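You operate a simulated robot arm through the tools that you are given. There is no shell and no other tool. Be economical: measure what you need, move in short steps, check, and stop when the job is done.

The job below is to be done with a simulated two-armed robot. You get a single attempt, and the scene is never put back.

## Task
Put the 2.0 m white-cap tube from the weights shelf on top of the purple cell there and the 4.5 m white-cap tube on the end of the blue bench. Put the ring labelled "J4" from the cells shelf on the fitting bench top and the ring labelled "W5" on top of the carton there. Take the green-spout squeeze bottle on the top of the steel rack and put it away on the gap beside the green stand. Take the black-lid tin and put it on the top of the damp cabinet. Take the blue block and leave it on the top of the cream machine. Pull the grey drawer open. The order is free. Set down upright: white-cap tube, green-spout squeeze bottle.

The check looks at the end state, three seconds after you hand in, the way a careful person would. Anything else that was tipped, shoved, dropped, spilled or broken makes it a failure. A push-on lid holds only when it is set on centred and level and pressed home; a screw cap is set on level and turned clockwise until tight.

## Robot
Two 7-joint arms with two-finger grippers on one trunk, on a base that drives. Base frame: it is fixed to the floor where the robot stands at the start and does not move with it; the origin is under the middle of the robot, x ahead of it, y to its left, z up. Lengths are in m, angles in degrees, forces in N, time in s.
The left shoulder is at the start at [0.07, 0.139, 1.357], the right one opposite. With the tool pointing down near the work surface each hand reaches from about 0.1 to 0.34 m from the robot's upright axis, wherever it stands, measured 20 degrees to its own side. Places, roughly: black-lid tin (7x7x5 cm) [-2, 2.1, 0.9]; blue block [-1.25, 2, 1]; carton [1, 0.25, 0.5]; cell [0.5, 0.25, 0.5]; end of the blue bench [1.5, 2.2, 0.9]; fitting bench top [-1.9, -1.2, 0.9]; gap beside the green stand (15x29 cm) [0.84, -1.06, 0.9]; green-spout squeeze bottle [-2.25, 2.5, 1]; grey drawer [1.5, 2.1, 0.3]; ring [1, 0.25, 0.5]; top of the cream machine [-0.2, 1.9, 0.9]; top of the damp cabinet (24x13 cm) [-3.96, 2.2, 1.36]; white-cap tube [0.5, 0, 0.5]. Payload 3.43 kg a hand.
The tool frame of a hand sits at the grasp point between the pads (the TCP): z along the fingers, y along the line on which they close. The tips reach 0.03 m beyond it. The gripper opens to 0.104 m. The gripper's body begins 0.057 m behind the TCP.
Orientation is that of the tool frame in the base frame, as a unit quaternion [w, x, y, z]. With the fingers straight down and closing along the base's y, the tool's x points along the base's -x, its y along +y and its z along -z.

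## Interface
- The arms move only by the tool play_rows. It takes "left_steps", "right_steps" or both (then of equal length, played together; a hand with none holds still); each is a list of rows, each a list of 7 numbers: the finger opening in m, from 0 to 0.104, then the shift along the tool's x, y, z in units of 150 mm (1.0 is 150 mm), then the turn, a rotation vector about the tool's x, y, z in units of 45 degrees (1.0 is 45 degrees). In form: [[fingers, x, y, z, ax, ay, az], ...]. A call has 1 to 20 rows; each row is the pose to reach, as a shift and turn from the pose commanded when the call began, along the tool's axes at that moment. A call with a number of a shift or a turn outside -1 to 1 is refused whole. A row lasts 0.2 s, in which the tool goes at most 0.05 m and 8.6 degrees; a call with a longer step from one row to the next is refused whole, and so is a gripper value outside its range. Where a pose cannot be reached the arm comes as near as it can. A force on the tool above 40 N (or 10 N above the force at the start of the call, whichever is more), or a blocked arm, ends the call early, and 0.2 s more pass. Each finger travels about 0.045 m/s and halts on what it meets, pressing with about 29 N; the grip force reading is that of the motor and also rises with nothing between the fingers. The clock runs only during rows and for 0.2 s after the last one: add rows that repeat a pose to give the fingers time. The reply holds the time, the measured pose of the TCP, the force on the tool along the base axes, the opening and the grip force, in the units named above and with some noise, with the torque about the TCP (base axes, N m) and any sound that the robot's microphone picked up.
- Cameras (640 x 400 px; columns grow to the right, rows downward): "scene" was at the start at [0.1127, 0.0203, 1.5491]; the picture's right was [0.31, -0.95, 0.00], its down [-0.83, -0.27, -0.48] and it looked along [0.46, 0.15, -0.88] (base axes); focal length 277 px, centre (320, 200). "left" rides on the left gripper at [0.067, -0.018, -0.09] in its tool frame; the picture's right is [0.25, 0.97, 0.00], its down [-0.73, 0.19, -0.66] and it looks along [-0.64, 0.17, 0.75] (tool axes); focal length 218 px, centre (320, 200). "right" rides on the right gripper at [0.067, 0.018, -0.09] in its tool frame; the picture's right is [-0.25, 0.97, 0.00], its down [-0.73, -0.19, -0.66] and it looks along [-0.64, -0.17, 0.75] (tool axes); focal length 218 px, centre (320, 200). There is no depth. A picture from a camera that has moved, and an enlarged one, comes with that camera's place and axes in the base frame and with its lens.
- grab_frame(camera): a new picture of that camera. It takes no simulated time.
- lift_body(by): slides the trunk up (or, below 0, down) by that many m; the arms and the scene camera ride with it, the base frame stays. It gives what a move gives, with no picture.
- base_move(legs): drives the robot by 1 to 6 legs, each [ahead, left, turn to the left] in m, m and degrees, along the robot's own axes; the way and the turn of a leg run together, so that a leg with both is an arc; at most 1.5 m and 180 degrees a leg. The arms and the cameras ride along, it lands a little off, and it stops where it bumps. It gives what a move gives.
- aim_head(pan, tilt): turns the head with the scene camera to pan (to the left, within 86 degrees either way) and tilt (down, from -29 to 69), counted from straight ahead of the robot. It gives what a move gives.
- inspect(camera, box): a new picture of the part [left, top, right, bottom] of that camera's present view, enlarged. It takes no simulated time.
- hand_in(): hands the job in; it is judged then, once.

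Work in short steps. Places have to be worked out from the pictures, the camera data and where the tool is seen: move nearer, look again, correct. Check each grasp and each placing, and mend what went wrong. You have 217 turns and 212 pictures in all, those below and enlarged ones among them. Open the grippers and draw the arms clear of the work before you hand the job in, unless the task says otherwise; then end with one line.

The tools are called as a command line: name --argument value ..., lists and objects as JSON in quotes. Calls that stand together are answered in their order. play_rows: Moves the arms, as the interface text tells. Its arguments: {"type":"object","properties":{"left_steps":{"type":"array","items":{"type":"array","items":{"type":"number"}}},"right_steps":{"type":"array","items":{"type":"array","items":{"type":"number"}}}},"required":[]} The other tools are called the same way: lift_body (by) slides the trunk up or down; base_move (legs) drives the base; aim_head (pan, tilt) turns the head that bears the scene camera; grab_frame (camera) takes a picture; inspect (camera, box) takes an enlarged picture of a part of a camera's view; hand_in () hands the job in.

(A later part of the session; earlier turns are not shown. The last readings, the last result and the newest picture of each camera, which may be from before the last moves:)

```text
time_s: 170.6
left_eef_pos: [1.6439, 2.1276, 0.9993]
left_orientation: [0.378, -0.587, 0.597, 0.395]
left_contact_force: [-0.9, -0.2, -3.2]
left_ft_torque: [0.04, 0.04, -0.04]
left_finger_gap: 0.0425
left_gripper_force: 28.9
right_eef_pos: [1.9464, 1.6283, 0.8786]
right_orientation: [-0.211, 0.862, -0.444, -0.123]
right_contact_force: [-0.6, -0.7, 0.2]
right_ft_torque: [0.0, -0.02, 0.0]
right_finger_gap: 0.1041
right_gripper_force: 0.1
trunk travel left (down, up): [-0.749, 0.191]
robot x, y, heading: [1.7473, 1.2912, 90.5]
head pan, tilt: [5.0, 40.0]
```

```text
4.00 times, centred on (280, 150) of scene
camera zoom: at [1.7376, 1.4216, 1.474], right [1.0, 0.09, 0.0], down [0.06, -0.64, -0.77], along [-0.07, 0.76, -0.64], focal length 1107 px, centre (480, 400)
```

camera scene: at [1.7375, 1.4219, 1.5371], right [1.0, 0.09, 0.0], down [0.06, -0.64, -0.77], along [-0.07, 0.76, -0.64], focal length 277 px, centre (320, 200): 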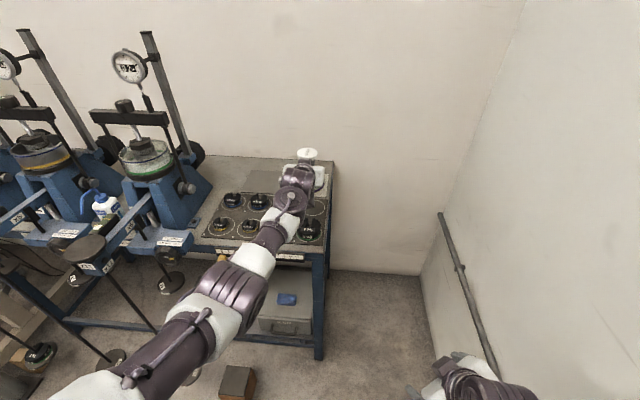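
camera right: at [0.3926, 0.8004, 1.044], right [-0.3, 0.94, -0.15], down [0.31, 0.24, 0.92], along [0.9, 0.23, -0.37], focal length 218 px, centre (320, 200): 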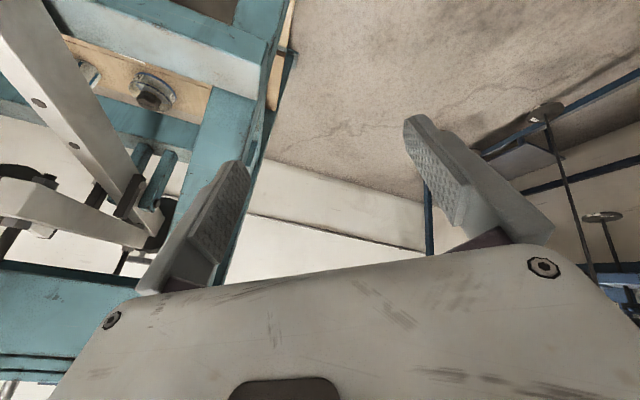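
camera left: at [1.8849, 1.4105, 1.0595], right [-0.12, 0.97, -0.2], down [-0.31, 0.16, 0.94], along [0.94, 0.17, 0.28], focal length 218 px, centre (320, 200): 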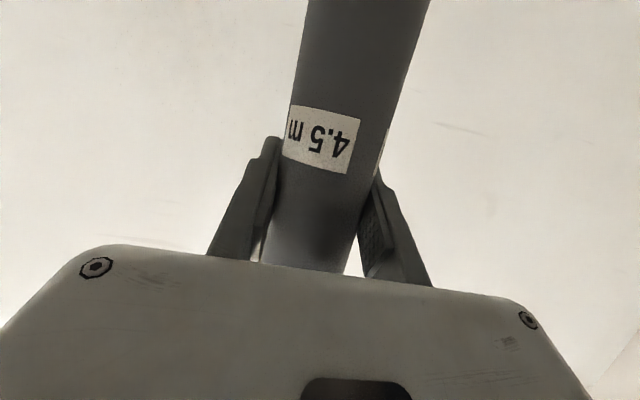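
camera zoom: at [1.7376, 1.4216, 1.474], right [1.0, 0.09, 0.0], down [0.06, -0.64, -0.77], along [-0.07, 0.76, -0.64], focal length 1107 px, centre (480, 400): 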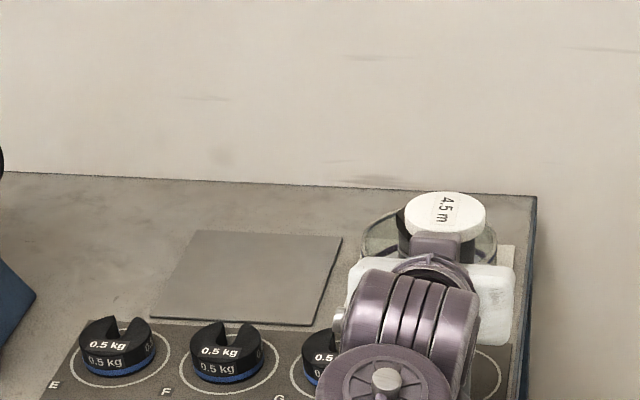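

The bench is lower than listed (about 0.864), which also puts H farther back, at about y 2.167. I'll go forward 3.5 cm, then continue down.

base_move --legs '[[0.037, 0, 0]]'

lift_body --by -0.006

lift_body --by -0.005

```text
time_s: 171.5
left_eef_pos: [1.6443, 2.1609, 1.0024]
left_orientation: [0.378, -0.587, 0.596, 0.397]
left_contact_force: [0.9, -0.3, -2.7]
left_ft_torque: [0.0, -0.02, 0.0]
left_finger_gap: 0.0424
left_gripper_force: 28.9
right_eef_pos: [1.9455, 1.6614, 0.8782]
right_orientation: [-0.211, 0.862, -0.444, -0.123]
right_contact_force: [-1.0, -1.1, 0.4]
right_ft_torque: [0.04, -0.03, 0.01]
right_finger_gap: 0.1038
right_gripper_force: 0.0
trunk travel left (down, up): [-0.749, 0.191]
robot x, y, heading: [1.7437, 1.3222, 90.6]
head pan, tilt: [5.0, 40.0]
```

```text
time_s: 172.0
left_eef_pos: [1.644, 2.1622, 0.9936]
left_orientation: [0.378, -0.586, 0.598, 0.394]
left_contact_force: [0.0, 0.1, -3.7]
left_ft_torque: [0.04, 0.03, 0.03]
left_finger_gap: 0.0426
left_gripper_force: 29.2
right_eef_pos: [1.9459, 1.6637, 0.873]
right_orientation: [-0.211, 0.862, -0.445, -0.122]
right_contact_force: [0.0, -0.8, -0.2]
right_ft_torque: [0.0, 0.0, 0.01]
right_finger_gap: 0.1039
right_gripper_force: 0.0
trunk travel left (down, up): [-0.743, 0.197]
robot x, y, heading: [1.7473, 1.3216, 90.3]
head pan, tilt: [5.0, 40.0]
```

```text
time_s: 172.6
left_eef_pos: [1.6436, 2.1639, 0.99]
left_orientation: [0.378, -0.587, 0.596, 0.396]
left_contact_force: [-1.5, -1.2, 0.9]
left_ft_torque: [-0.08, -0.02, -0.01]
left_finger_gap: 0.0426
left_gripper_force: 28.6
right_eef_pos: [1.9463, 1.6643, 0.8667]
right_orientation: [-0.211, 0.862, -0.445, -0.122]
right_contact_force: [0.7, 0.1, 0.4]
right_ft_torque: [-0.01, -0.01, -0.02]
right_finger_gap: 0.1038
right_gripper_force: 0.2
trunk travel left (down, up): [-0.738, 0.202]
robot x, y, heading: [1.7448, 1.3217, 90.5]
head pan, tilt: [5.0, 40.0]
```

The force is changing sign (contact starting). I'll go 3 mm more, then release slowly.

lift_body --by -0.003

play_rows --left_steps '[[0.045, 0, 0, 0, 0, 0, 0], [0.055, 0, 0, 0, 0, 0, 0], [0.065, 0, 0, 0, 0, 0, 0], [0.08, 0, 0, 0, 0, 0, 0], [0.095, 0, 0, 0, 0, 0, 0], [0.095, 0, 0, 0, 0, 0, 0]]'

grab_frame --camera "left"

inspect --camera "scene" --box '[200, 100, 360, 200]'

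```text
time_s: 173.1
left_eef_pos: [1.6442, 2.1631, 0.991]
left_orientation: [0.38, -0.586, 0.595, 0.398]
left_contact_force: [-1.7, 1.4, 10.1]
left_ft_torque: [0.14, -0.06, 0.01]
left_finger_gap: 0.0424
left_gripper_force: 28.6
right_eef_pos: [1.9465, 1.6624, 0.8646]
right_orientation: [-0.212, 0.862, -0.444, -0.123]
right_contact_force: [0.3, -0.1, -0.1]
right_ft_torque: [0.02, -0.01, 0.02]
right_finger_gap: 0.1042
right_gripper_force: 0.1
trunk travel left (down, up): [-0.735, 0.205]
robot x, y, heading: [1.7484, 1.3231, 90.4]
head pan, tilt: [5.0, 40.0]
```

```text
time_s: 174.5
left_eef_pos: [1.6448, 2.1643, 0.9866]
left_orientation: [0.378, -0.587, 0.597, 0.396]
left_contact_force: [0.2, 0.1, 0.7]
left_ft_torque: [-0.04, -0.04, -0.01]
left_finger_gap: 0.0948
left_gripper_force: 0.1
right_eef_pos: [1.9464, 1.6636, 0.864]
right_orientation: [-0.211, 0.862, -0.445, -0.122]
right_contact_force: [-0.4, 1.5, 0.2]
right_ft_torque: [0.01, 0.05, -0.01]
right_finger_gap: 0.1041
right_gripper_force: 0.0
trunk travel left (down, up): [-0.735, 0.205]
robot x, y, heading: [1.7455, 1.3229, 90.3]
head pan, tilt: [5.0, 40.0]
```

```text
137 pictures are left
camera left: at [1.661, 2.053, 0.9619], right [-0.97, -0.1, -0.2], down [-0.16, -0.31, 0.94], along [-0.16, 0.95, 0.28], focal length 218 px, centre (320, 200)
```

left: 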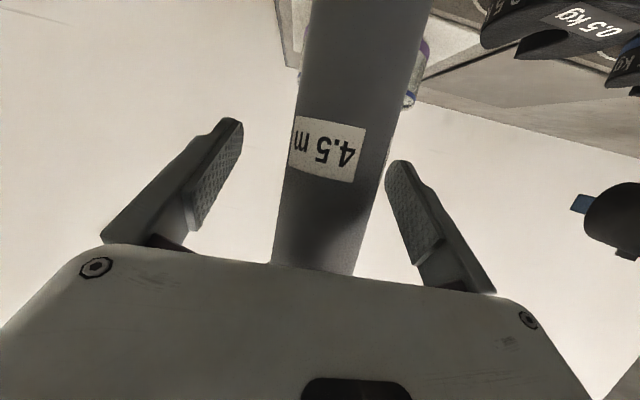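

```text
4.00 times, centred on (280, 150) of scene
camera zoom: at [1.7376, 1.4574, 1.4601], right [1.0, 0.09, 0.0], down [0.06, -0.64, -0.77], along [-0.07, 0.76, -0.64], focal length 1107 px, centre (480, 400)
```

zoom: 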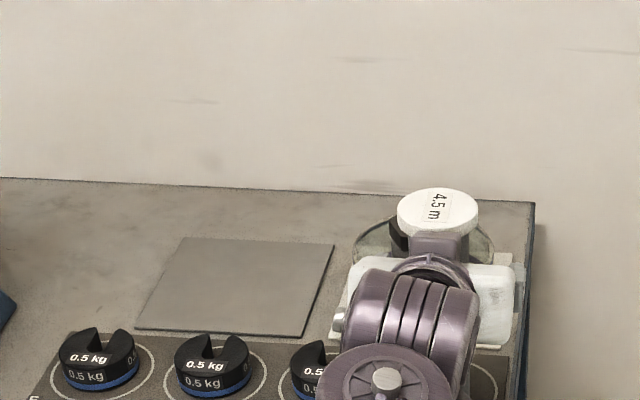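

It stands. I'll back off straight and look.

base_move --legs '[[-0.25, 0, 0]]'

inspect --camera "scene" --box '[200, 100, 440, 250]'

aim_head --pan 5 --tilt 60

grab_frame --camera "scene"

```text
time_s: 176.3
left_eef_pos: [1.648, 1.9173, 0.9866]
left_orientation: [0.379, -0.586, 0.597, 0.395]
left_contact_force: [-0.1, -0.8, -0.4]
left_ft_torque: [0.01, -0.04, 0.0]
left_finger_gap: 0.0951
left_gripper_force: 0.0
right_eef_pos: [1.9485, 1.4171, 0.8643]
right_orientation: [-0.211, 0.862, -0.445, -0.122]
right_contact_force: [0.4, 0.2, -0.9]
right_ft_torque: [0.01, 0.01, 0.03]
right_finger_gap: 0.104
right_gripper_force: 0.1
trunk travel left (down, up): [-0.735, 0.205]
robot x, y, heading: [1.7466, 1.0781, 90.4]
head pan, tilt: [5.0, 40.0]
```

```text
2.67 times, centred on (320, 175) of scene
camera zoom: at [1.7393, 1.2113, 1.4601], right [1.0, 0.09, 0.0], down [0.06, -0.64, -0.77], along [-0.07, 0.76, -0.64], focal length 738 px, centre (320, 267)
```

zoom: 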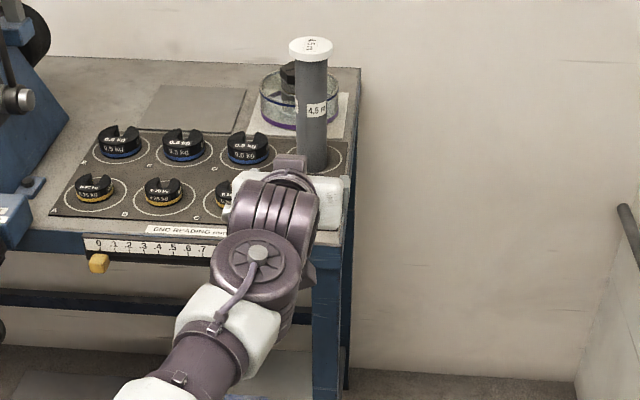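

```text
time_s: 177.1
left_eef_pos: [1.6476, 1.9178, 0.9864]
left_orientation: [0.379, -0.586, 0.597, 0.395]
left_contact_force: [0.6, -0.5, -0.4]
left_ft_torque: [0.02, 0.01, -0.01]
left_finger_gap: 0.095
left_gripper_force: 0.0
right_eef_pos: [1.9495, 1.417, 0.8637]
right_orientation: [-0.211, 0.861, -0.445, -0.123]
right_contact_force: [-0.3, 0.1, -0.1]
right_ft_torque: [0.0, -0.02, 0.01]
right_finger_gap: 0.104
right_gripper_force: 0.0
trunk travel left (down, up): [-0.735, 0.205]
robot x, y, heading: [1.7446, 1.077, 90.1]
head pan, tilt: [5.0, 60.0]
```

```text
134 pictures are left
camera scene: at [1.7409, 1.1928, 1.4334], right [1.0, 0.09, 0.0], down [0.08, -0.86, -0.5], along [-0.05, 0.5, -0.87], focal length 277 px, centre (320, 200)
```

scene: 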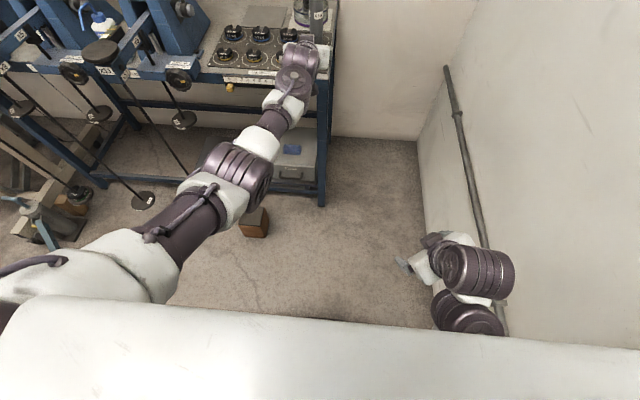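

The 4.5 m tube stands in spot H. Next is the drawer, while the arm is stretched this way. I'll lower the trunk and look at the handle.

lift_body --by -0.4

aim_head --pan 12 --tilt 40

grab_frame --camera "scene"

grab_frame --camera "left"

```text
time_s: 180.9
left_eef_pos: [1.6485, 1.9154, 0.5873]
left_orientation: [0.379, -0.586, 0.597, 0.395]
left_contact_force: [0.5, 0.2, -0.1]
left_ft_torque: [0.01, 0.01, 0.01]
left_finger_gap: 0.0947
left_gripper_force: 0.1
right_eef_pos: [1.9484, 1.4164, 0.464]
right_orientation: [-0.211, 0.862, -0.445, -0.122]
right_contact_force: [0.0, -0.2, -0.3]
right_ft_torque: [0.03, 0.01, 0.0]
right_finger_gap: 0.104
right_gripper_force: 0.0
trunk travel left (down, up): [-0.335, 0.605]
robot x, y, heading: [1.7461, 1.0755, 90.2]
head pan, tilt: [5.0, 60.0]
```

```text
time_s: 181.8
left_eef_pos: [1.6476, 1.915, 0.586]
left_orientation: [0.379, -0.586, 0.597, 0.395]
left_contact_force: [0.1, -0.1, -0.6]
left_ft_torque: [0.01, 0.03, 0.02]
left_finger_gap: 0.0948
left_gripper_force: 0.2
right_eef_pos: [1.9481, 1.4169, 0.4638]
right_orientation: [-0.211, 0.862, -0.445, -0.122]
right_contact_force: [-0.3, 0.8, -0.1]
right_ft_torque: [0.04, 0.02, 0.01]
right_finger_gap: 0.1041
right_gripper_force: 0.1
trunk travel left (down, up): [-0.335, 0.605]
robot x, y, heading: [1.7472, 1.0744, 90.3]
head pan, tilt: [12.0, 40.0]
```

```text
133 pictures are left
camera scene: at [1.729, 1.2092, 1.0601], right [0.98, 0.21, 0.0], down [0.14, -0.63, -0.77], along [-0.16, 0.75, -0.64], focal length 277 px, centre (320, 200)
```

scene: 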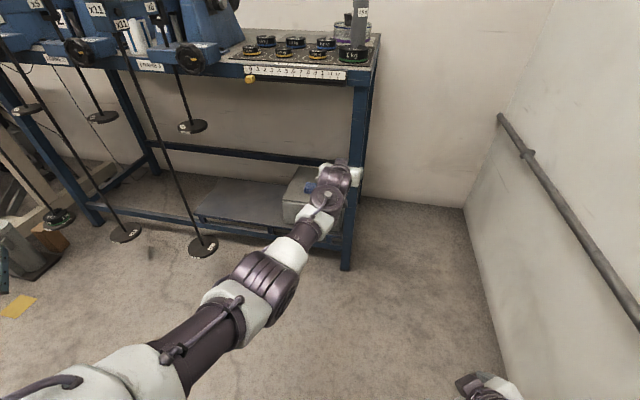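

```text
132 pictures are left
camera left: at [1.6643, 1.8066, 0.5619], right [-0.97, -0.1, -0.2], down [-0.16, -0.31, 0.94], along [-0.16, 0.95, 0.28], focal length 218 px, centre (320, 200)
```

left: 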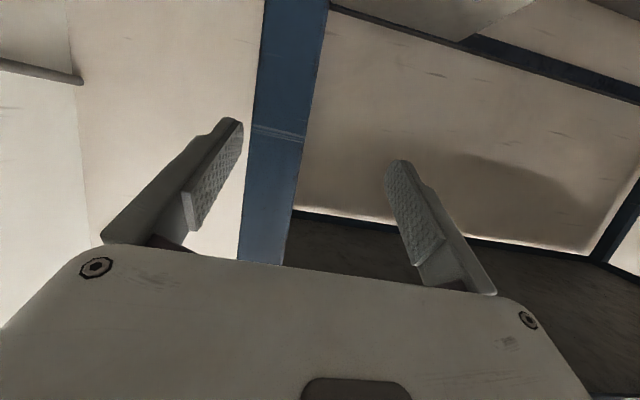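

I'll back up a bit and roll the wrist 90° so the fingers close vertically on the bar handle.

base_move --legs '[[-0.15, 0.03, 0]]'

play_rows --left_steps '[[0.095, 0, 0, 0, 0, 0, 0.18], [0.095, 0, 0, 0, 0, 0, 0.36], [0.095, 0, 0, 0, 0, 0, 0.54], [0.095, 0, 0, 0, 0, 0, 0.72], [0.095, 0, 0, 0, 0, 0, 0.9], [0.095, 0, 0, 0, 0, 0, 1]]'

play_rows --left_steps '[[0.095, 0, 0, 0, 0, 0, 0.18], [0.095, 0, 0, 0, 0, 0, 0.36], [0.095, 0, 0, 0, 0, 0, 0.54], [0.095, 0, 0, 0, 0, 0, 0.72], [0.095, 0, 0, 0, 0, 0, 0.9], [0.095, 0, 0, 0, 0, 0, 1]]'

grab_frame --camera "scene"

```text
time_s: 183.1
left_eef_pos: [1.6183, 1.7711, 0.5875]
left_orientation: [0.379, -0.586, 0.598, 0.395]
left_contact_force: [0.9, -0.6, 0.4]
left_ft_torque: [0.01, 0.03, -0.01]
left_finger_gap: 0.0946
left_gripper_force: 0.0
right_eef_pos: [1.918, 1.2719, 0.4648]
right_orientation: [-0.212, 0.861, -0.445, -0.122]
right_contact_force: [0.2, 0.1, -0.3]
right_ft_torque: [0.0, 0.0, 0.01]
right_finger_gap: 0.1039
right_gripper_force: 0.1
trunk travel left (down, up): [-0.335, 0.605]
robot x, y, heading: [1.7139, 0.9339, 90.2]
head pan, tilt: [12.0, 40.0]
```

```text
time_s: 184.5
left_eef_pos: [1.6189, 1.7726, 0.586]
left_orientation: [0.198, -0.312, 0.777, 0.511]
left_contact_force: [0.5, 0.0, 0.5]
left_ft_torque: [0.0, -0.02, -0.01]
left_finger_gap: 0.0949
left_gripper_force: 0.1
right_eef_pos: [1.9194, 1.2721, 0.4652]
right_orientation: [-0.211, 0.861, -0.446, -0.122]
right_contact_force: [0.2, 0.0, 0.5]
right_ft_torque: [-0.01, 0.0, 0.0]
right_finger_gap: 0.104
right_gripper_force: 0.0
trunk travel left (down, up): [-0.335, 0.605]
robot x, y, heading: [1.7162, 0.9292, 90.2]
head pan, tilt: [12.0, 40.0]
```

```text
time_s: 185.9
left_eef_pos: [1.6174, 1.7719, 0.5856]
left_orientation: [-0.013, 0.009, 0.837, 0.548]
left_contact_force: [-0.1, -0.2, 0.4]
left_ft_torque: [0.01, 0.03, -0.01]
left_finger_gap: 0.0952
left_gripper_force: 0.1
right_eef_pos: [1.9187, 1.2715, 0.4637]
right_orientation: [-0.21, 0.861, -0.446, -0.122]
right_contact_force: [-0.1, -0.4, -0.5]
right_ft_torque: [-0.03, 0.01, 0.01]
right_finger_gap: 0.1043
right_gripper_force: 0.0
trunk travel left (down, up): [-0.335, 0.605]
robot x, y, heading: [1.7179, 0.933, 90.3]
head pan, tilt: [12.0, 40.0]
```

```text
131 pictures are left
camera scene: at [1.6993, 1.0641, 1.0601], right [0.98, 0.21, 0.0], down [0.14, -0.63, -0.77], along [-0.16, 0.75, -0.64], focal length 277 px, centre (320, 200)
```

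scene: 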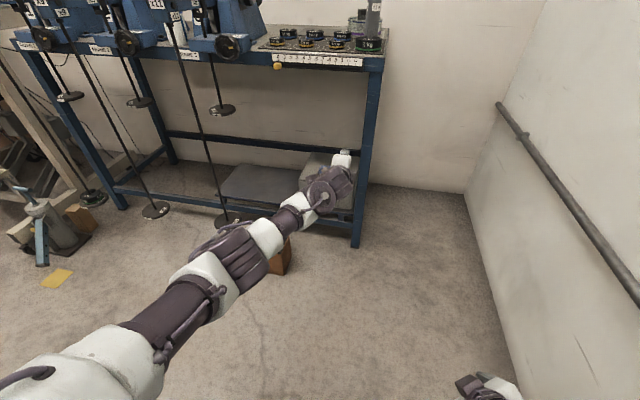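

base_move --legs '[[-0.1, 0.13, 0]]'

lift_body --by -0.2

grab_frame --camera "left"

grab_frame --camera "scene"

```text
time_s: 187.4
left_eef_pos: [1.4884, 1.6716, 0.5862]
left_orientation: [-0.011, 0.009, 0.837, 0.547]
left_contact_force: [1.0, 0.3, 0.2]
left_ft_torque: [0.0, 0.02, -0.02]
left_finger_gap: 0.0949
left_gripper_force: 0.1
right_eef_pos: [1.7876, 1.1713, 0.4634]
right_orientation: [-0.212, 0.861, -0.446, -0.122]
right_contact_force: [-0.3, 0.3, -0.4]
right_ft_torque: [0.01, 0.0, 0.02]
right_finger_gap: 0.104
right_gripper_force: 0.0
trunk travel left (down, up): [-0.335, 0.605]
robot x, y, heading: [1.5866, 0.8331, 89.9]
head pan, tilt: [12.0, 40.0]
```

```text
time_s: 189.6
left_eef_pos: [1.4862, 1.6733, 0.3875]
left_orientation: [-0.008, 0.006, 0.837, 0.547]
left_contact_force: [-0.3, 0.4, 0.2]
left_ft_torque: [-0.02, -0.02, 0.02]
left_finger_gap: 0.0948
left_gripper_force: 0.1
right_eef_pos: [1.7878, 1.1717, 0.2698]
right_orientation: [-0.212, 0.863, -0.444, -0.117]
right_contact_force: [0.0, 0.7, 0.5]
right_ft_torque: [0.06, 0.0, 0.01]
right_finger_gap: 0.104
right_gripper_force: 0.0
trunk travel left (down, up): [-0.135, 0.805]
robot x, y, heading: [1.5838, 0.8267, 90.0]
head pan, tilt: [12.0, 40.0]
```

```text
130 pictures are left
camera left: at [1.4186, 1.5827, 0.4103], right [-0.23, 0.39, 0.89], down [0.74, -0.53, 0.42], along [0.63, 0.76, -0.16], focal length 218 px, centre (320, 200)
```

left: 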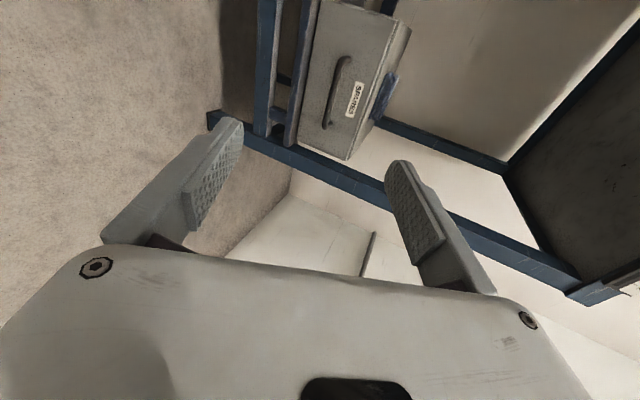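

```text
129 pictures are left
camera scene: at [1.5616, 0.9659, 0.8637], right [0.98, 0.21, 0.01], down [0.14, -0.63, -0.76], along [-0.15, 0.75, -0.65], focal length 277 px, centre (320, 200)
```

scene: 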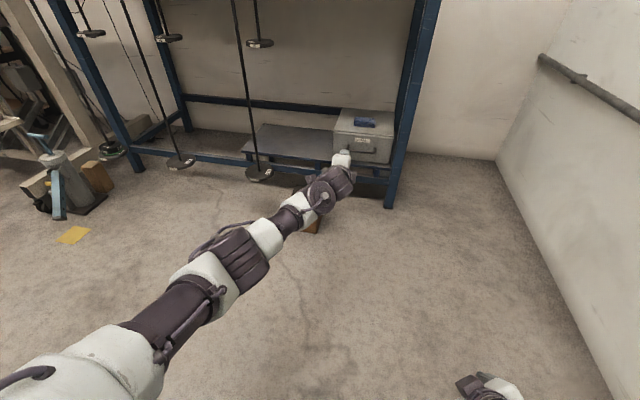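

inspect --camera "left" --box '[240, 0, 480, 150]'

inspect --camera "scene" --box '[280, 90, 440, 190]'

```text
2.67 times, centred on (360, 75) of left
camera zoom: at [1.4186, 1.5827, 0.4103], right [-0.23, 0.39, 0.89], down [0.74, -0.53, 0.42], along [0.63, 0.76, -0.16], focal length 582 px, centre (213, 533)
```

zoom: 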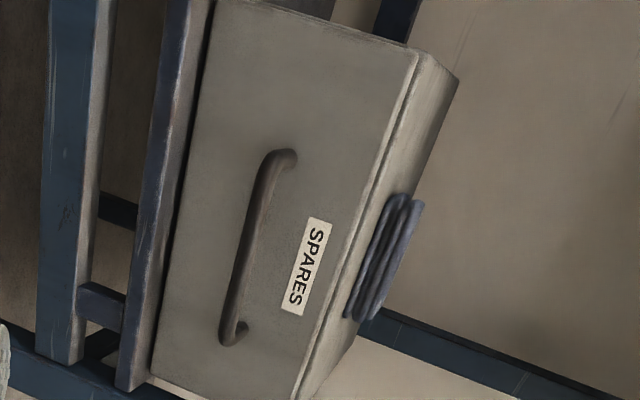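

```text
4.00 times, centred on (360, 140) of scene
camera zoom: at [1.5616, 0.9659, 0.8637], right [0.98, 0.21, 0.01], down [0.14, -0.63, -0.76], along [-0.15, 0.75, -0.65], focal length 1107 px, centre (160, 440)
```

zoom: 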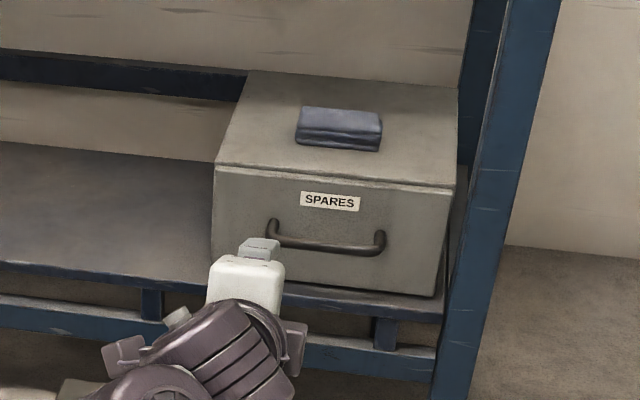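

The handle bar is at about [1.522,2.0,0.277]. I'll lower the left hand by arm (drawing in a little) and narrow the opening.

play_rows --left_steps '[[0.085, 0, -0.2, -0.06, 0, 0, 0], [0.075, 0, -0.4, -0.13, 0, 0, 0], [0.065, 0, -0.6, -0.2, 0, 0, 0], [0.055, 0, -0.8, -0.27, 0, 0, 0], [0.05, 0, -0.94, -0.32, 0, 0, 0]]'

base_move --legs '[[0.28, -0.036, 0]]'

grab_frame --camera "left"

grab_frame --camera "scene"

```text
time_s: 190.8
left_eef_pos: [1.4813, 1.5728, 0.2781]
left_orientation: [-0.006, 0.006, 0.838, 0.546]
left_contact_force: [-0.7, -0.1, -0.5]
left_ft_torque: [0.0, 0.0, -0.01]
left_finger_gap: 0.0502
left_gripper_force: 0.0
right_eef_pos: [1.7871, 1.1711, 0.2689]
right_orientation: [-0.212, 0.862, -0.445, -0.116]
right_contact_force: [-0.9, -0.2, -0.2]
right_ft_torque: [0.05, -0.04, 0.01]
right_finger_gap: 0.1039
right_gripper_force: 0.1
trunk travel left (down, up): [-0.135, 0.805]
robot x, y, heading: [1.5825, 0.8327, 90.1]
head pan, tilt: [12.0, 40.0]
```

```text
time_s: 192.7
left_eef_pos: [1.5153, 1.8564, 0.2772]
left_orientation: [-0.007, 0.005, 0.838, 0.546]
left_contact_force: [0.2, -0.3, 0.8]
left_ft_torque: [0.01, 0.01, 0.0]
left_finger_gap: 0.0498
left_gripper_force: 0.1
right_eef_pos: [1.821, 1.4561, 0.2684]
right_orientation: [-0.212, 0.863, -0.444, -0.117]
right_contact_force: [0.4, -0.7, 0.4]
right_ft_torque: [-0.01, -0.01, -0.03]
right_finger_gap: 0.1041
right_gripper_force: 0.1
trunk travel left (down, up): [-0.135, 0.805]
robot x, y, heading: [1.6222, 1.113, 90.5]
head pan, tilt: [12.0, 40.0]
```

```text
126 pictures are left
camera left: at [1.4484, 1.7654, 0.3007], right [-0.24, 0.39, 0.89], down [0.74, -0.52, 0.43], along [0.63, 0.76, -0.16], focal length 218 px, centre (320, 200)
```

left: 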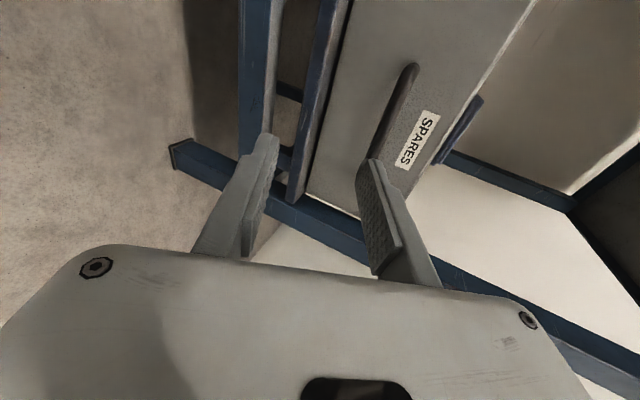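

```text
125 pictures are left
camera scene: at [1.5955, 1.2495, 0.8633], right [0.98, 0.21, 0.01], down [0.14, -0.63, -0.76], along [-0.16, 0.75, -0.65], focal length 277 px, centre (320, 200)
```

scene: 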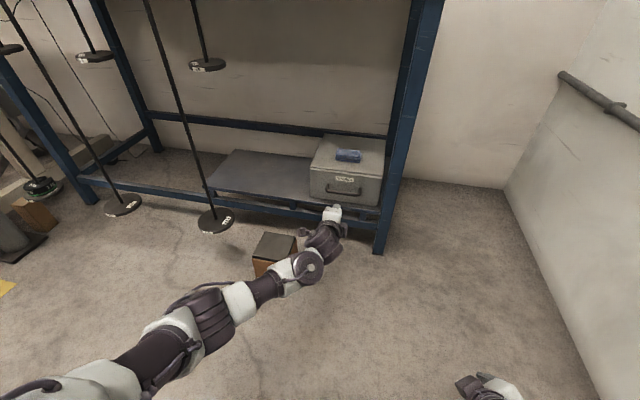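

The bar looks nearer z 0.287, so I'll raise 1.7 cm to centre the fingers and go ahead 10 cm, then check.

lift_body --by 0.017

base_move --legs '[[0.09, 0, 0]]'

grab_frame --camera "left"

inspect --camera "scene" --box '[260, 100, 420, 200]'

```text
time_s: 193.4
left_eef_pos: [1.5159, 1.8552, 0.2929]
left_orientation: [-0.011, 0.007, 0.836, 0.548]
left_contact_force: [0.1, -0.9, -0.4]
left_ft_torque: [0.01, -0.01, -0.02]
left_finger_gap: 0.0497
left_gripper_force: 0.1
right_eef_pos: [1.8225, 1.4558, 0.2783]
right_orientation: [-0.21, 0.862, -0.445, -0.123]
right_contact_force: [-0.7, 0.2, -0.1]
right_ft_torque: [0.0, 0.0, -0.03]
right_finger_gap: 0.1041
right_gripper_force: 0.1
trunk travel left (down, up): [-0.152, 0.788]
robot x, y, heading: [1.6213, 1.114, 90.6]
head pan, tilt: [12.0, 40.0]
```

```text
time_s: 194.5
left_eef_pos: [1.5174, 1.9457, 0.2947]
left_orientation: [-0.012, 0.008, 0.837, 0.548]
left_contact_force: [0.7, 0.2, 0.4]
left_ft_torque: [0.01, 0.01, 0.02]
left_finger_gap: 0.0502
left_gripper_force: 0.1
right_eef_pos: [1.8216, 1.5451, 0.2803]
right_orientation: [-0.211, 0.861, -0.446, -0.122]
right_contact_force: [0.3, -0.4, -0.2]
right_ft_torque: [-0.04, -0.01, 0.0]
right_finger_gap: 0.1039
right_gripper_force: 0.0
trunk travel left (down, up): [-0.152, 0.788]
robot x, y, heading: [1.6177, 1.2043, 90.2]
head pan, tilt: [12.0, 40.0]
```

```text
124 pictures are left
camera left: at [1.4502, 1.8548, 0.3169], right [-0.23, 0.39, 0.89], down [0.74, -0.53, 0.42], along [0.63, 0.76, -0.17], focal length 218 px, centre (320, 200)
```

left: 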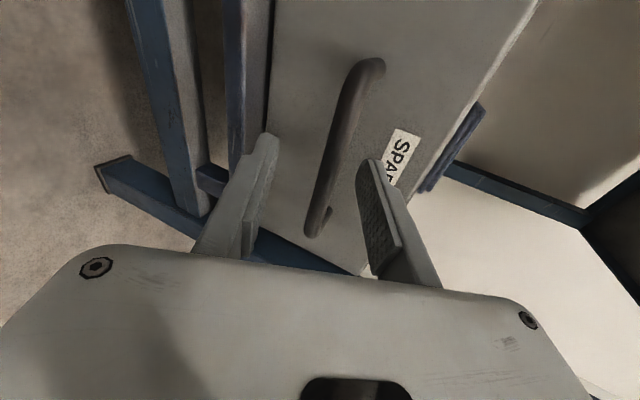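

```text
4.00 times, centred on (340, 150) of scene
camera zoom: at [1.6027, 1.3379, 0.8771], right [0.98, 0.21, 0.0], down [0.14, -0.63, -0.77], along [-0.16, 0.75, -0.64], focal length 1107 px, centre (240, 400)
```

zoom: 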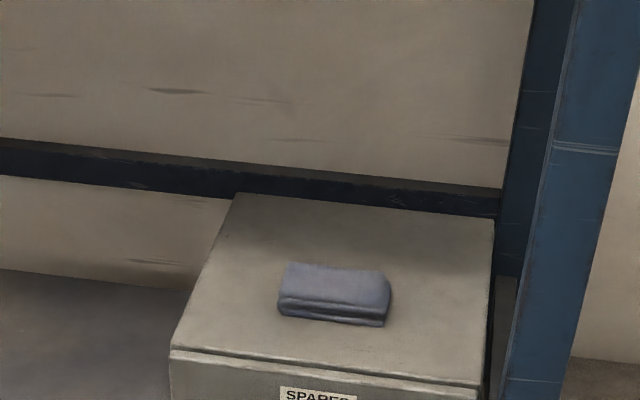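

The bar lies between the finger lines at z 0.287 as planned. I'll advance 3.7 cm and close.

base_move --legs '[[0.037, 0, 0]]'

grab_frame --camera "left"

```text
time_s: 195.3
left_eef_pos: [1.5169, 1.9586, 0.2968]
left_orientation: [-0.009, 0.005, 0.835, 0.55]
left_contact_force: [-2.9, -17.1, 5.4]
left_ft_torque: [0.55, -0.11, 0.09]
left_finger_gap: 0.045
left_gripper_force: 0.2
right_eef_pos: [1.8208, 1.5599, 0.2809]
right_orientation: [-0.211, 0.862, -0.445, -0.122]
right_contact_force: [-0.3, -0.2, -0.2]
right_ft_torque: [-0.03, 0.0, -0.02]
right_finger_gap: 0.104
right_gripper_force: 0.0
trunk travel left (down, up): [-0.152, 0.788]
robot x, y, heading: [1.6235, 1.2202, 90.4]
head pan, tilt: [12.0, 40.0]
stopped in leg 1: the force on the tool passed its limit at 79 N (the readings are from after the stop); the commanded pose is now the measured one
```

```text
122 pictures are left
camera left: at [1.4506, 1.8681, 0.3188], right [-0.24, 0.38, 0.89], down [0.74, -0.53, 0.42], along [0.63, 0.76, -0.16], focal length 218 px, centre (320, 200)
```

left: 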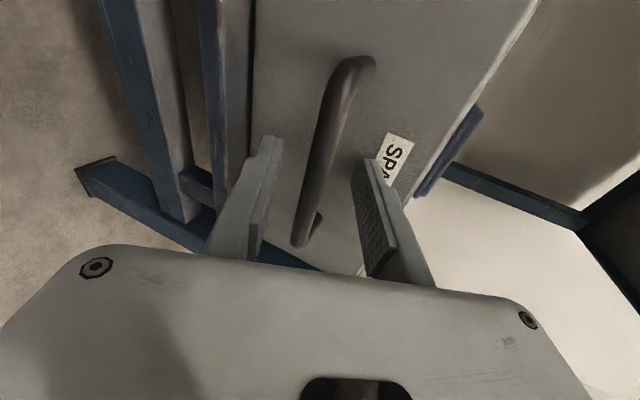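

The upper fingertip touched the drawer face, so the bar must be within the finger depth now. I'll close.

play_rows --left_steps '[[0.04, 0, 0, 0, 0, 0, 0], [0.03, 0, 0, 0, 0, 0, 0], [0.02, 0, 0, 0, 0, 0, 0], [0.01, 0, 0, 0, 0, 0, 0], [0.0, 0, 0, 0, 0, 0, 0], [0.0, 0, 0, 0, 0, 0, 0]]'

grab_frame --camera "left"

```text
time_s: 196.7
left_eef_pos: [1.5167, 1.9594, 0.2935]
left_orientation: [-0.009, 0.005, 0.836, 0.548]
left_contact_force: [1.7, -0.7, -10.3]
left_ft_torque: [0.0, -0.87, 0.43]
left_finger_gap: 0.0118
left_gripper_force: 45.0
right_eef_pos: [1.8215, 1.5604, 0.2793]
right_orientation: [-0.209, 0.862, -0.445, -0.121]
right_contact_force: [1.1, -1.0, 0.2]
right_ft_torque: [0.0, 0.04, 0.02]
right_finger_gap: 0.104
right_gripper_force: 0.0
trunk travel left (down, up): [-0.152, 0.788]
robot x, y, heading: [1.6147, 1.2234, 90.5]
head pan, tilt: [12.0, 40.0]
```

```text
121 pictures are left
camera left: at [1.4507, 1.8691, 0.3161], right [-0.24, 0.39, 0.89], down [0.74, -0.53, 0.42], along [0.63, 0.76, -0.16], focal length 218 px, centre (320, 200)
```

left: 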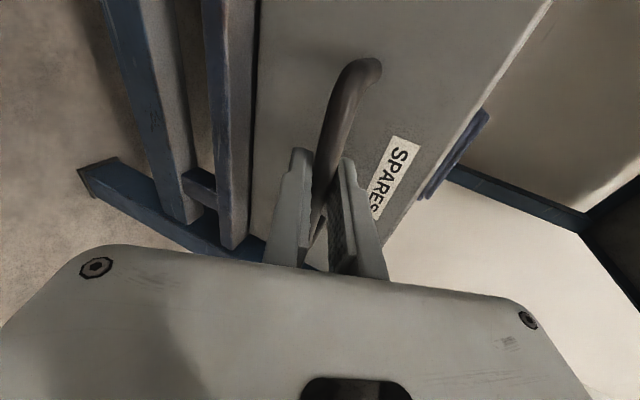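

The bar is gripped (12 mm). I'll pull straight back with the base.

base_move --legs '[[-0.12, 0, 0]]'

grab_frame --camera "left"

aim_head --pan 5 --tilt 40

grab_frame --camera "scene"

```text
time_s: 197.9
left_eef_pos: [1.518, 1.8391, 0.2932]
left_orientation: [-0.008, 0.004, 0.836, 0.548]
left_contact_force: [-14.5, -0.1, -13.4]
left_ft_torque: [-0.03, -0.82, 0.52]
left_finger_gap: 0.0119
left_gripper_force: 45.0
right_eef_pos: [1.8232, 1.4384, 0.2801]
right_orientation: [-0.21, 0.861, -0.447, -0.121]
right_contact_force: [-0.7, -0.3, 0.5]
right_ft_torque: [0.0, 0.03, 0.03]
right_finger_gap: 0.1038
right_gripper_force: 0.0
trunk travel left (down, up): [-0.152, 0.788]
robot x, y, heading: [1.6228, 1.0965, 90.0]
head pan, tilt: [12.0, 40.0]
```

```text
120 pictures are left
camera left: at [1.4509, 1.7481, 0.3162], right [-0.23, 0.39, 0.89], down [0.74, -0.52, 0.42], along [0.63, 0.76, -0.16], focal length 218 px, centre (320, 200)
```

left: 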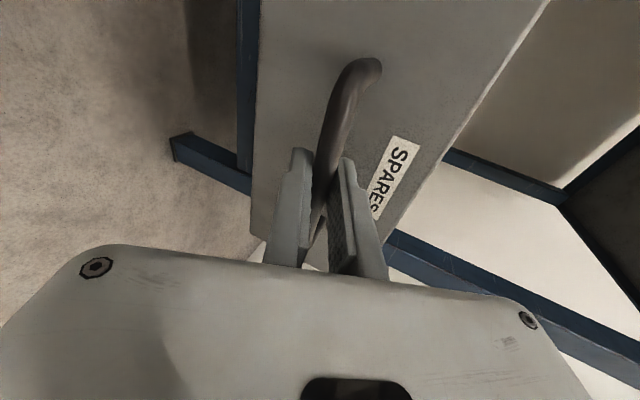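

```text
time_s: 198.6
left_eef_pos: [1.5175, 1.8381, 0.2933]
left_orientation: [-0.011, 0.005, 0.836, 0.548]
left_contact_force: [0.3, -1.6, -6.5]
left_ft_torque: [0.0, -0.93, 0.45]
left_finger_gap: 0.012
left_gripper_force: 44.5
right_eef_pos: [1.8223, 1.4373, 0.2799]
right_orientation: [-0.211, 0.861, -0.447, -0.121]
right_contact_force: [-0.1, -0.1, 0.1]
right_ft_torque: [-0.02, -0.01, -0.02]
right_finger_gap: 0.104
right_gripper_force: 0.0
trunk travel left (down, up): [-0.152, 0.788]
robot x, y, heading: [1.6237, 1.0985, 89.9]
head pan, tilt: [5.0, 40.0]
```

```text
119 pictures are left
camera scene: at [1.613, 1.2334, 0.877], right [1.0, 0.09, 0.0], down [0.06, -0.64, -0.77], along [-0.07, 0.76, -0.64], focal length 277 px, centre (320, 200)
```

scene: 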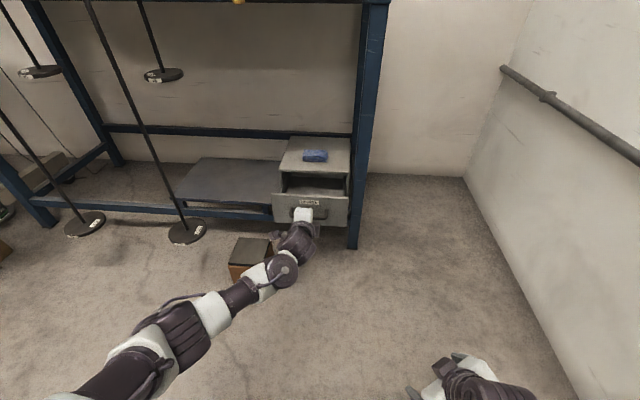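

The drawer is out about 12 cm; I'll pull 3 cm more, then release and back away.

base_move --legs '[[-0.03, 0, 0]]'

play_rows --left_steps '[[0.02, 0, 0, 0, 0, 0, 0], [0.035, 0, 0, 0, 0, 0, 0], [0.05, 0, 0, 0, 0, 0, 0], [0.05, 0, 0, 0, 0, 0, 0]]'

base_move --legs '[[-0.22, 0, 0]]'

grab_frame --camera "scene"

```text
time_s: 199.5
left_eef_pos: [1.5171, 1.8068, 0.2945]
left_orientation: [-0.011, 0.005, 0.836, 0.549]
left_contact_force: [-0.7, 0.1, -9.5]
left_ft_torque: [-0.03, -0.85, 0.4]
left_finger_gap: 0.0117
left_gripper_force: 44.8
right_eef_pos: [1.8247, 1.4065, 0.2803]
right_orientation: [-0.209, 0.862, -0.446, -0.121]
right_contact_force: [0.0, -0.1, -0.5]
right_ft_torque: [0.0, 0.01, -0.02]
right_finger_gap: 0.1038
right_gripper_force: 0.0
trunk travel left (down, up): [-0.152, 0.788]
robot x, y, heading: [1.6213, 1.0655, 89.8]
head pan, tilt: [5.0, 40.0]
```

```text
time_s: 200.5
left_eef_pos: [1.517, 1.8067, 0.2932]
left_orientation: [-0.01, 0.005, 0.836, 0.549]
left_contact_force: [0.1, 0.1, 0.3]
left_ft_torque: [0.0, 0.02, 0.0]
left_finger_gap: 0.0501
left_gripper_force: 0.1
right_eef_pos: [1.8233, 1.4062, 0.2806]
right_orientation: [-0.211, 0.861, -0.447, -0.121]
right_contact_force: [0.2, 0.0, 0.3]
right_ft_torque: [0.0, 0.02, 0.0]
right_finger_gap: 0.104
right_gripper_force: 0.1
trunk travel left (down, up): [-0.152, 0.788]
robot x, y, heading: [1.6245, 1.0666, 90.3]
head pan, tilt: [5.0, 40.0]
```

```text
time_s: 202.2
left_eef_pos: [1.5157, 1.5859, 0.2934]
left_orientation: [-0.011, 0.002, 0.835, 0.549]
left_contact_force: [-0.2, -0.4, -0.1]
left_ft_torque: [0.02, 0.0, -0.02]
left_finger_gap: 0.0501
left_gripper_force: 0.1
right_eef_pos: [1.8237, 1.1863, 0.281]
right_orientation: [-0.209, 0.863, -0.444, -0.122]
right_contact_force: [-0.3, 0.1, 0.3]
right_ft_torque: [0.01, 0.0, 0.02]
right_finger_gap: 0.1042
right_gripper_force: 0.1
trunk travel left (down, up): [-0.152, 0.788]
robot x, y, heading: [1.6235, 0.8489, 90.3]
head pan, tilt: [5.0, 40.0]
```

```text
118 pictures are left
camera scene: at [1.6137, 0.9807, 0.8771], right [1.0, 0.09, 0.0], down [0.06, -0.64, -0.77], along [-0.07, 0.76, -0.64], focal length 277 px, centre (320, 200)
```

scene: 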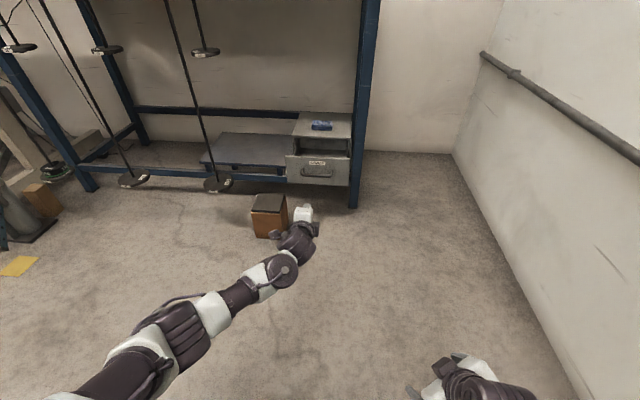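

The drawer is open with the cloth undisturbed. Next are the rings on the cells shelf. There seems to be space behind the frame (wall at x 2.28), so I'll fold the left arm, turn to face the frame's back and look.

play_rows --left_steps '[[0.05, 0, 0.05, -0.2, 0, 0, -0.18], [0.05, 0, 0.1, -0.4, 0, 0, -0.36], [0.05, 0, 0.15, -0.6, 0, 0, -0.54], [0.05, 0, 0.2, -0.8, 0, 0, -0.72], [0.05, 0, 0.25, -1, 0, 0, -0.9], [0.05, 0, 0.25, -1, 0, 0, -1]]'

play_rows --left_steps '[[0.05, 0, 0, -0.1, 0, 0, -0.18], [0.05, 0, 0, -0.2, 0, 0, -0.36], [0.05, 0, 0, -0.4, 0, 0.1, -0.54], [0.05, 0, 0, -0.6, 0, 0.2, -0.72], [0.05, 0, 0, -0.8, 0, 0.3, -0.9], [0.05, 0, 0, -0.8, 0, 0.3, -1]]'

lift_body --by 0.35

base_move --legs '[[0, -0.13, 0], [0, 0, 90]]'

aim_head --pan 15 --tilt 25

grab_frame --camera "scene"

```text
time_s: 203.6
left_eef_pos: [1.5176, 1.4628, 0.3885]
left_orientation: [0.2, -0.318, 0.773, 0.511]
left_contact_force: [-0.1, 0.1, -0.2]
left_ft_torque: [-0.01, 0.02, -0.03]
left_finger_gap: 0.0499
left_gripper_force: 0.0
right_eef_pos: [1.8227, 1.1865, 0.28]
right_orientation: [-0.211, 0.862, -0.445, -0.121]
right_contact_force: [-0.6, -0.5, -0.9]
right_ft_torque: [0.0, -0.01, 0.04]
right_finger_gap: 0.1043
right_gripper_force: 0.0
trunk travel left (down, up): [-0.152, 0.788]
robot x, y, heading: [1.6229, 0.845, 90.5]
head pan, tilt: [5.0, 40.0]
```

```text
refused: row 3 steps farther than a row can; nothing moved
```

```text
time_s: 207.0
left_eef_pos: [1.5197, 1.4631, 0.7386]
left_orientation: [0.199, -0.317, 0.774, 0.511]
left_contact_force: [0.2, 0.1, -0.5]
left_ft_torque: [0.0, -0.01, 0.01]
left_finger_gap: 0.05
left_gripper_force: 0.1
right_eef_pos: [1.8221, 1.1869, 0.6303]
right_orientation: [-0.211, 0.862, -0.445, -0.121]
right_contact_force: [0.1, 0.3, 0.1]
right_ft_torque: [0.0, -0.03, 0.0]
right_finger_gap: 0.104
right_gripper_force: 0.0
trunk travel left (down, up): [-0.502, 0.438]
robot x, y, heading: [1.6207, 0.8433, 90.5]
head pan, tilt: [5.0, 40.0]
```

```text
time_s: 212.2
left_eef_pos: [1.1426, 0.7, 0.7386]
left_orientation: [0.239, 0.782, -0.295, -0.494]
left_contact_force: [-0.2, 0.9, 0.6]
left_ft_torque: [-0.03, 0.04, 0.02]
left_finger_gap: 0.0498
left_gripper_force: 0.1
right_eef_pos: [1.3978, 1.0234, 0.6302]
right_orientation: [-0.055, 0.913, 0.328, -0.237]
right_contact_force: [0.9, -0.2, 0.2]
right_ft_torque: [-0.01, -0.02, -0.02]
right_finger_gap: 0.104
right_gripper_force: 0.1
trunk travel left (down, up): [-0.502, 0.438]
robot x, y, heading: [1.7533, 0.8434, -175.8]
head pan, tilt: [5.0, 40.0]
```

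```text
time_s: 213.0
left_eef_pos: [1.1429, 0.7013, 0.7399]
left_orientation: [0.238, 0.782, -0.296, -0.494]
left_contact_force: [0.3, -0.5, -0.1]
left_ft_torque: [0.0, 0.01, -0.01]
left_finger_gap: 0.0501
left_gripper_force: 0.0
right_eef_pos: [1.3971, 1.0233, 0.6301]
right_orientation: [-0.054, 0.913, 0.327, -0.237]
right_contact_force: [-0.2, 0.6, -0.7]
right_ft_torque: [-0.04, 0.0, -0.01]
right_finger_gap: 0.1043
right_gripper_force: 0.0
trunk travel left (down, up): [-0.502, 0.438]
robot x, y, heading: [1.7515, 0.8486, -175.4]
head pan, tilt: [15.0, 25.0]
```

```text
117 pictures are left
camera scene: at [1.6142, 0.8123, 1.2504], right [-0.33, 0.94, 0.0], down [0.4, 0.14, -0.91], along [-0.85, -0.3, -0.42], focal length 277 px, centre (320, 200)
```

scene: 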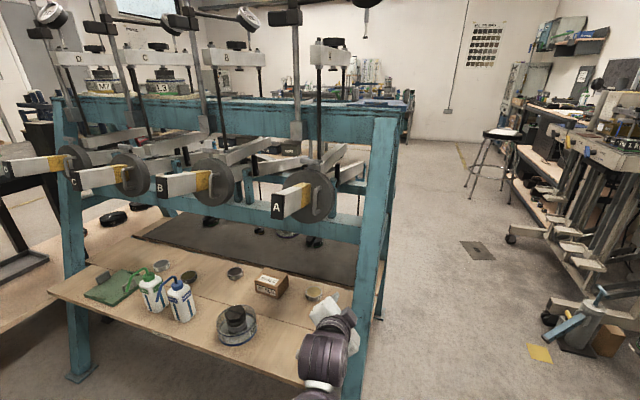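

The back of the frame gives open access to the cells shelf. I'll enlarge for labels and positions.

inspect --camera "scene" --box '[80, 240, 240, 340]'

inspect --camera "scene" --box '[210, 250, 370, 350]'

```text
4.00 times, centred on (160, 290) of scene
camera zoom: at [1.6142, 0.8123, 1.2504], right [-0.33, 0.94, 0.0], down [0.4, 0.14, -0.91], along [-0.85, -0.3, -0.42], focal length 1107 px, centre (960, -160)
```

zoom: 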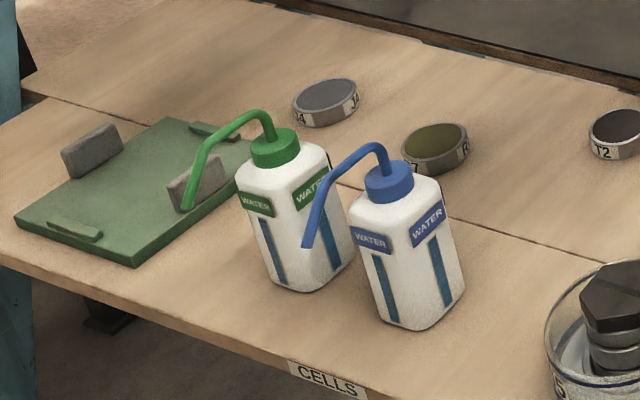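

```text
4.00 times, centred on (290, 300) of scene
camera zoom: at [1.6142, 0.8123, 1.2504], right [-0.33, 0.94, 0.0], down [0.4, 0.14, -0.91], along [-0.85, -0.3, -0.42], focal length 1107 px, centre (440, -200)
```

zoom: 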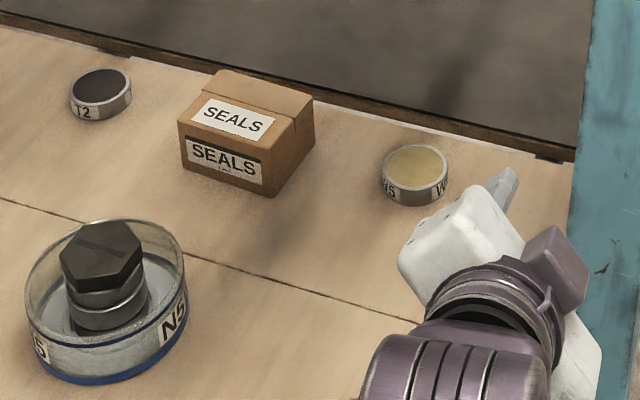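

J4, R7, T2 and W5 are all reachable from here, with the SEALS carton between T2 and W5. I'll square the heading, back off slightly, unroll the left wrist and set its pitch to 45°.

base_move --legs '[[-0.1, 0, -4.6]]'

play_rows --left_steps '[[0.1, 0, 0, 0, 0, 0, -0.18], [0.1, 0, 0, 0, 0, 0, -0.36], [0.1, 0, 0, 0, 0, 0, -0.54], [0.1, 0, 0, 0, 0, 0, -0.72], [0.1, 0, 0, 0, 0, 0, -0.9], [0.1, 0, 0, 0, 0, 0, -1]]'

play_rows --left_steps '[[0.1, 0, 0, 0, 0, 0.16, 0], [0.1, 0, 0, 0, 0, 0.32, 0], [0.1, 0, 0, 0, 0, 0.48, 0]]'

grab_frame --camera "scene"

```text
time_s: 214.2
left_eef_pos: [1.2328, 0.753, 0.7399]
left_orientation: [0.218, 0.769, -0.326, -0.505]
left_contact_force: [0.0, 0.5, -0.2]
left_ft_torque: [-0.05, -0.02, 0.02]
left_finger_gap: 0.05
left_gripper_force: 0.1
right_eef_pos: [1.513, 1.0553, 0.6311]
right_orientation: [-0.063, 0.926, 0.29, -0.235]
right_contact_force: [0.2, -0.4, 0.6]
right_ft_torque: [0.01, 0.05, -0.02]
right_finger_gap: 0.1041
right_gripper_force: 0.1
trunk travel left (down, up): [-0.502, 0.438]
robot x, y, heading: [1.852, 0.8466, 180.0]
head pan, tilt: [15.0, 25.0]
```

```text
time_s: 215.6
left_eef_pos: [1.2335, 0.7546, 0.7392]
left_orientation: [0.007, 0.836, -0.007, -0.549]
left_contact_force: [0.8, 0.1, -0.9]
left_ft_torque: [0.02, 0.0, 0.01]
left_finger_gap: 0.0998
left_gripper_force: 0.0
right_eef_pos: [1.5112, 1.0547, 0.6302]
right_orientation: [-0.063, 0.925, 0.291, -0.234]
right_contact_force: [-0.1, -0.1, 0.1]
right_ft_torque: [-0.01, -0.01, 0.02]
right_finger_gap: 0.104
right_gripper_force: 0.1
trunk travel left (down, up): [-0.502, 0.438]
robot x, y, heading: [1.8505, 0.8494, 179.7]
head pan, tilt: [15.0, 25.0]
```

```text
time_s: 216.3
left_eef_pos: [1.2195, 0.7479, 0.7405]
left_orientation: [0.019, 0.907, 0.001, -0.421]
left_contact_force: [-0.4, 0.7, -0.6]
left_ft_torque: [-0.03, -0.01, -0.06]
left_finger_gap: 0.1
left_gripper_force: 0.2
left hand out of reach, approached as far as the arm can: row 3
right_eef_pos: [1.5121, 1.0555, 0.629]
right_orientation: [-0.063, 0.926, 0.29, -0.235]
right_contact_force: [-0.2, 0.4, -0.4]
right_ft_torque: [-0.01, 0.02, -0.01]
right_finger_gap: 0.1042
right_gripper_force: 0.2
trunk travel left (down, up): [-0.502, 0.438]
robot x, y, heading: [1.8506, 0.8511, 179.8]
head pan, tilt: [15.0, 25.0]
```

```text
114 pictures are left
camera scene: at [1.7114, 0.8297, 1.2505], right [-0.25, 0.97, 0.0], down [0.41, 0.11, -0.91], along [-0.88, -0.23, -0.42], focal length 277 px, centre (320, 200)
```

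scene: 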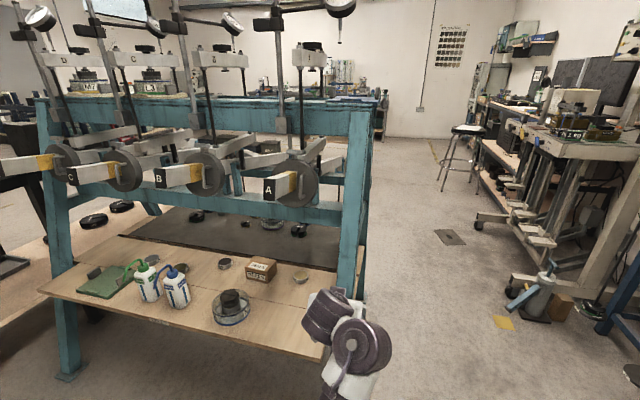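

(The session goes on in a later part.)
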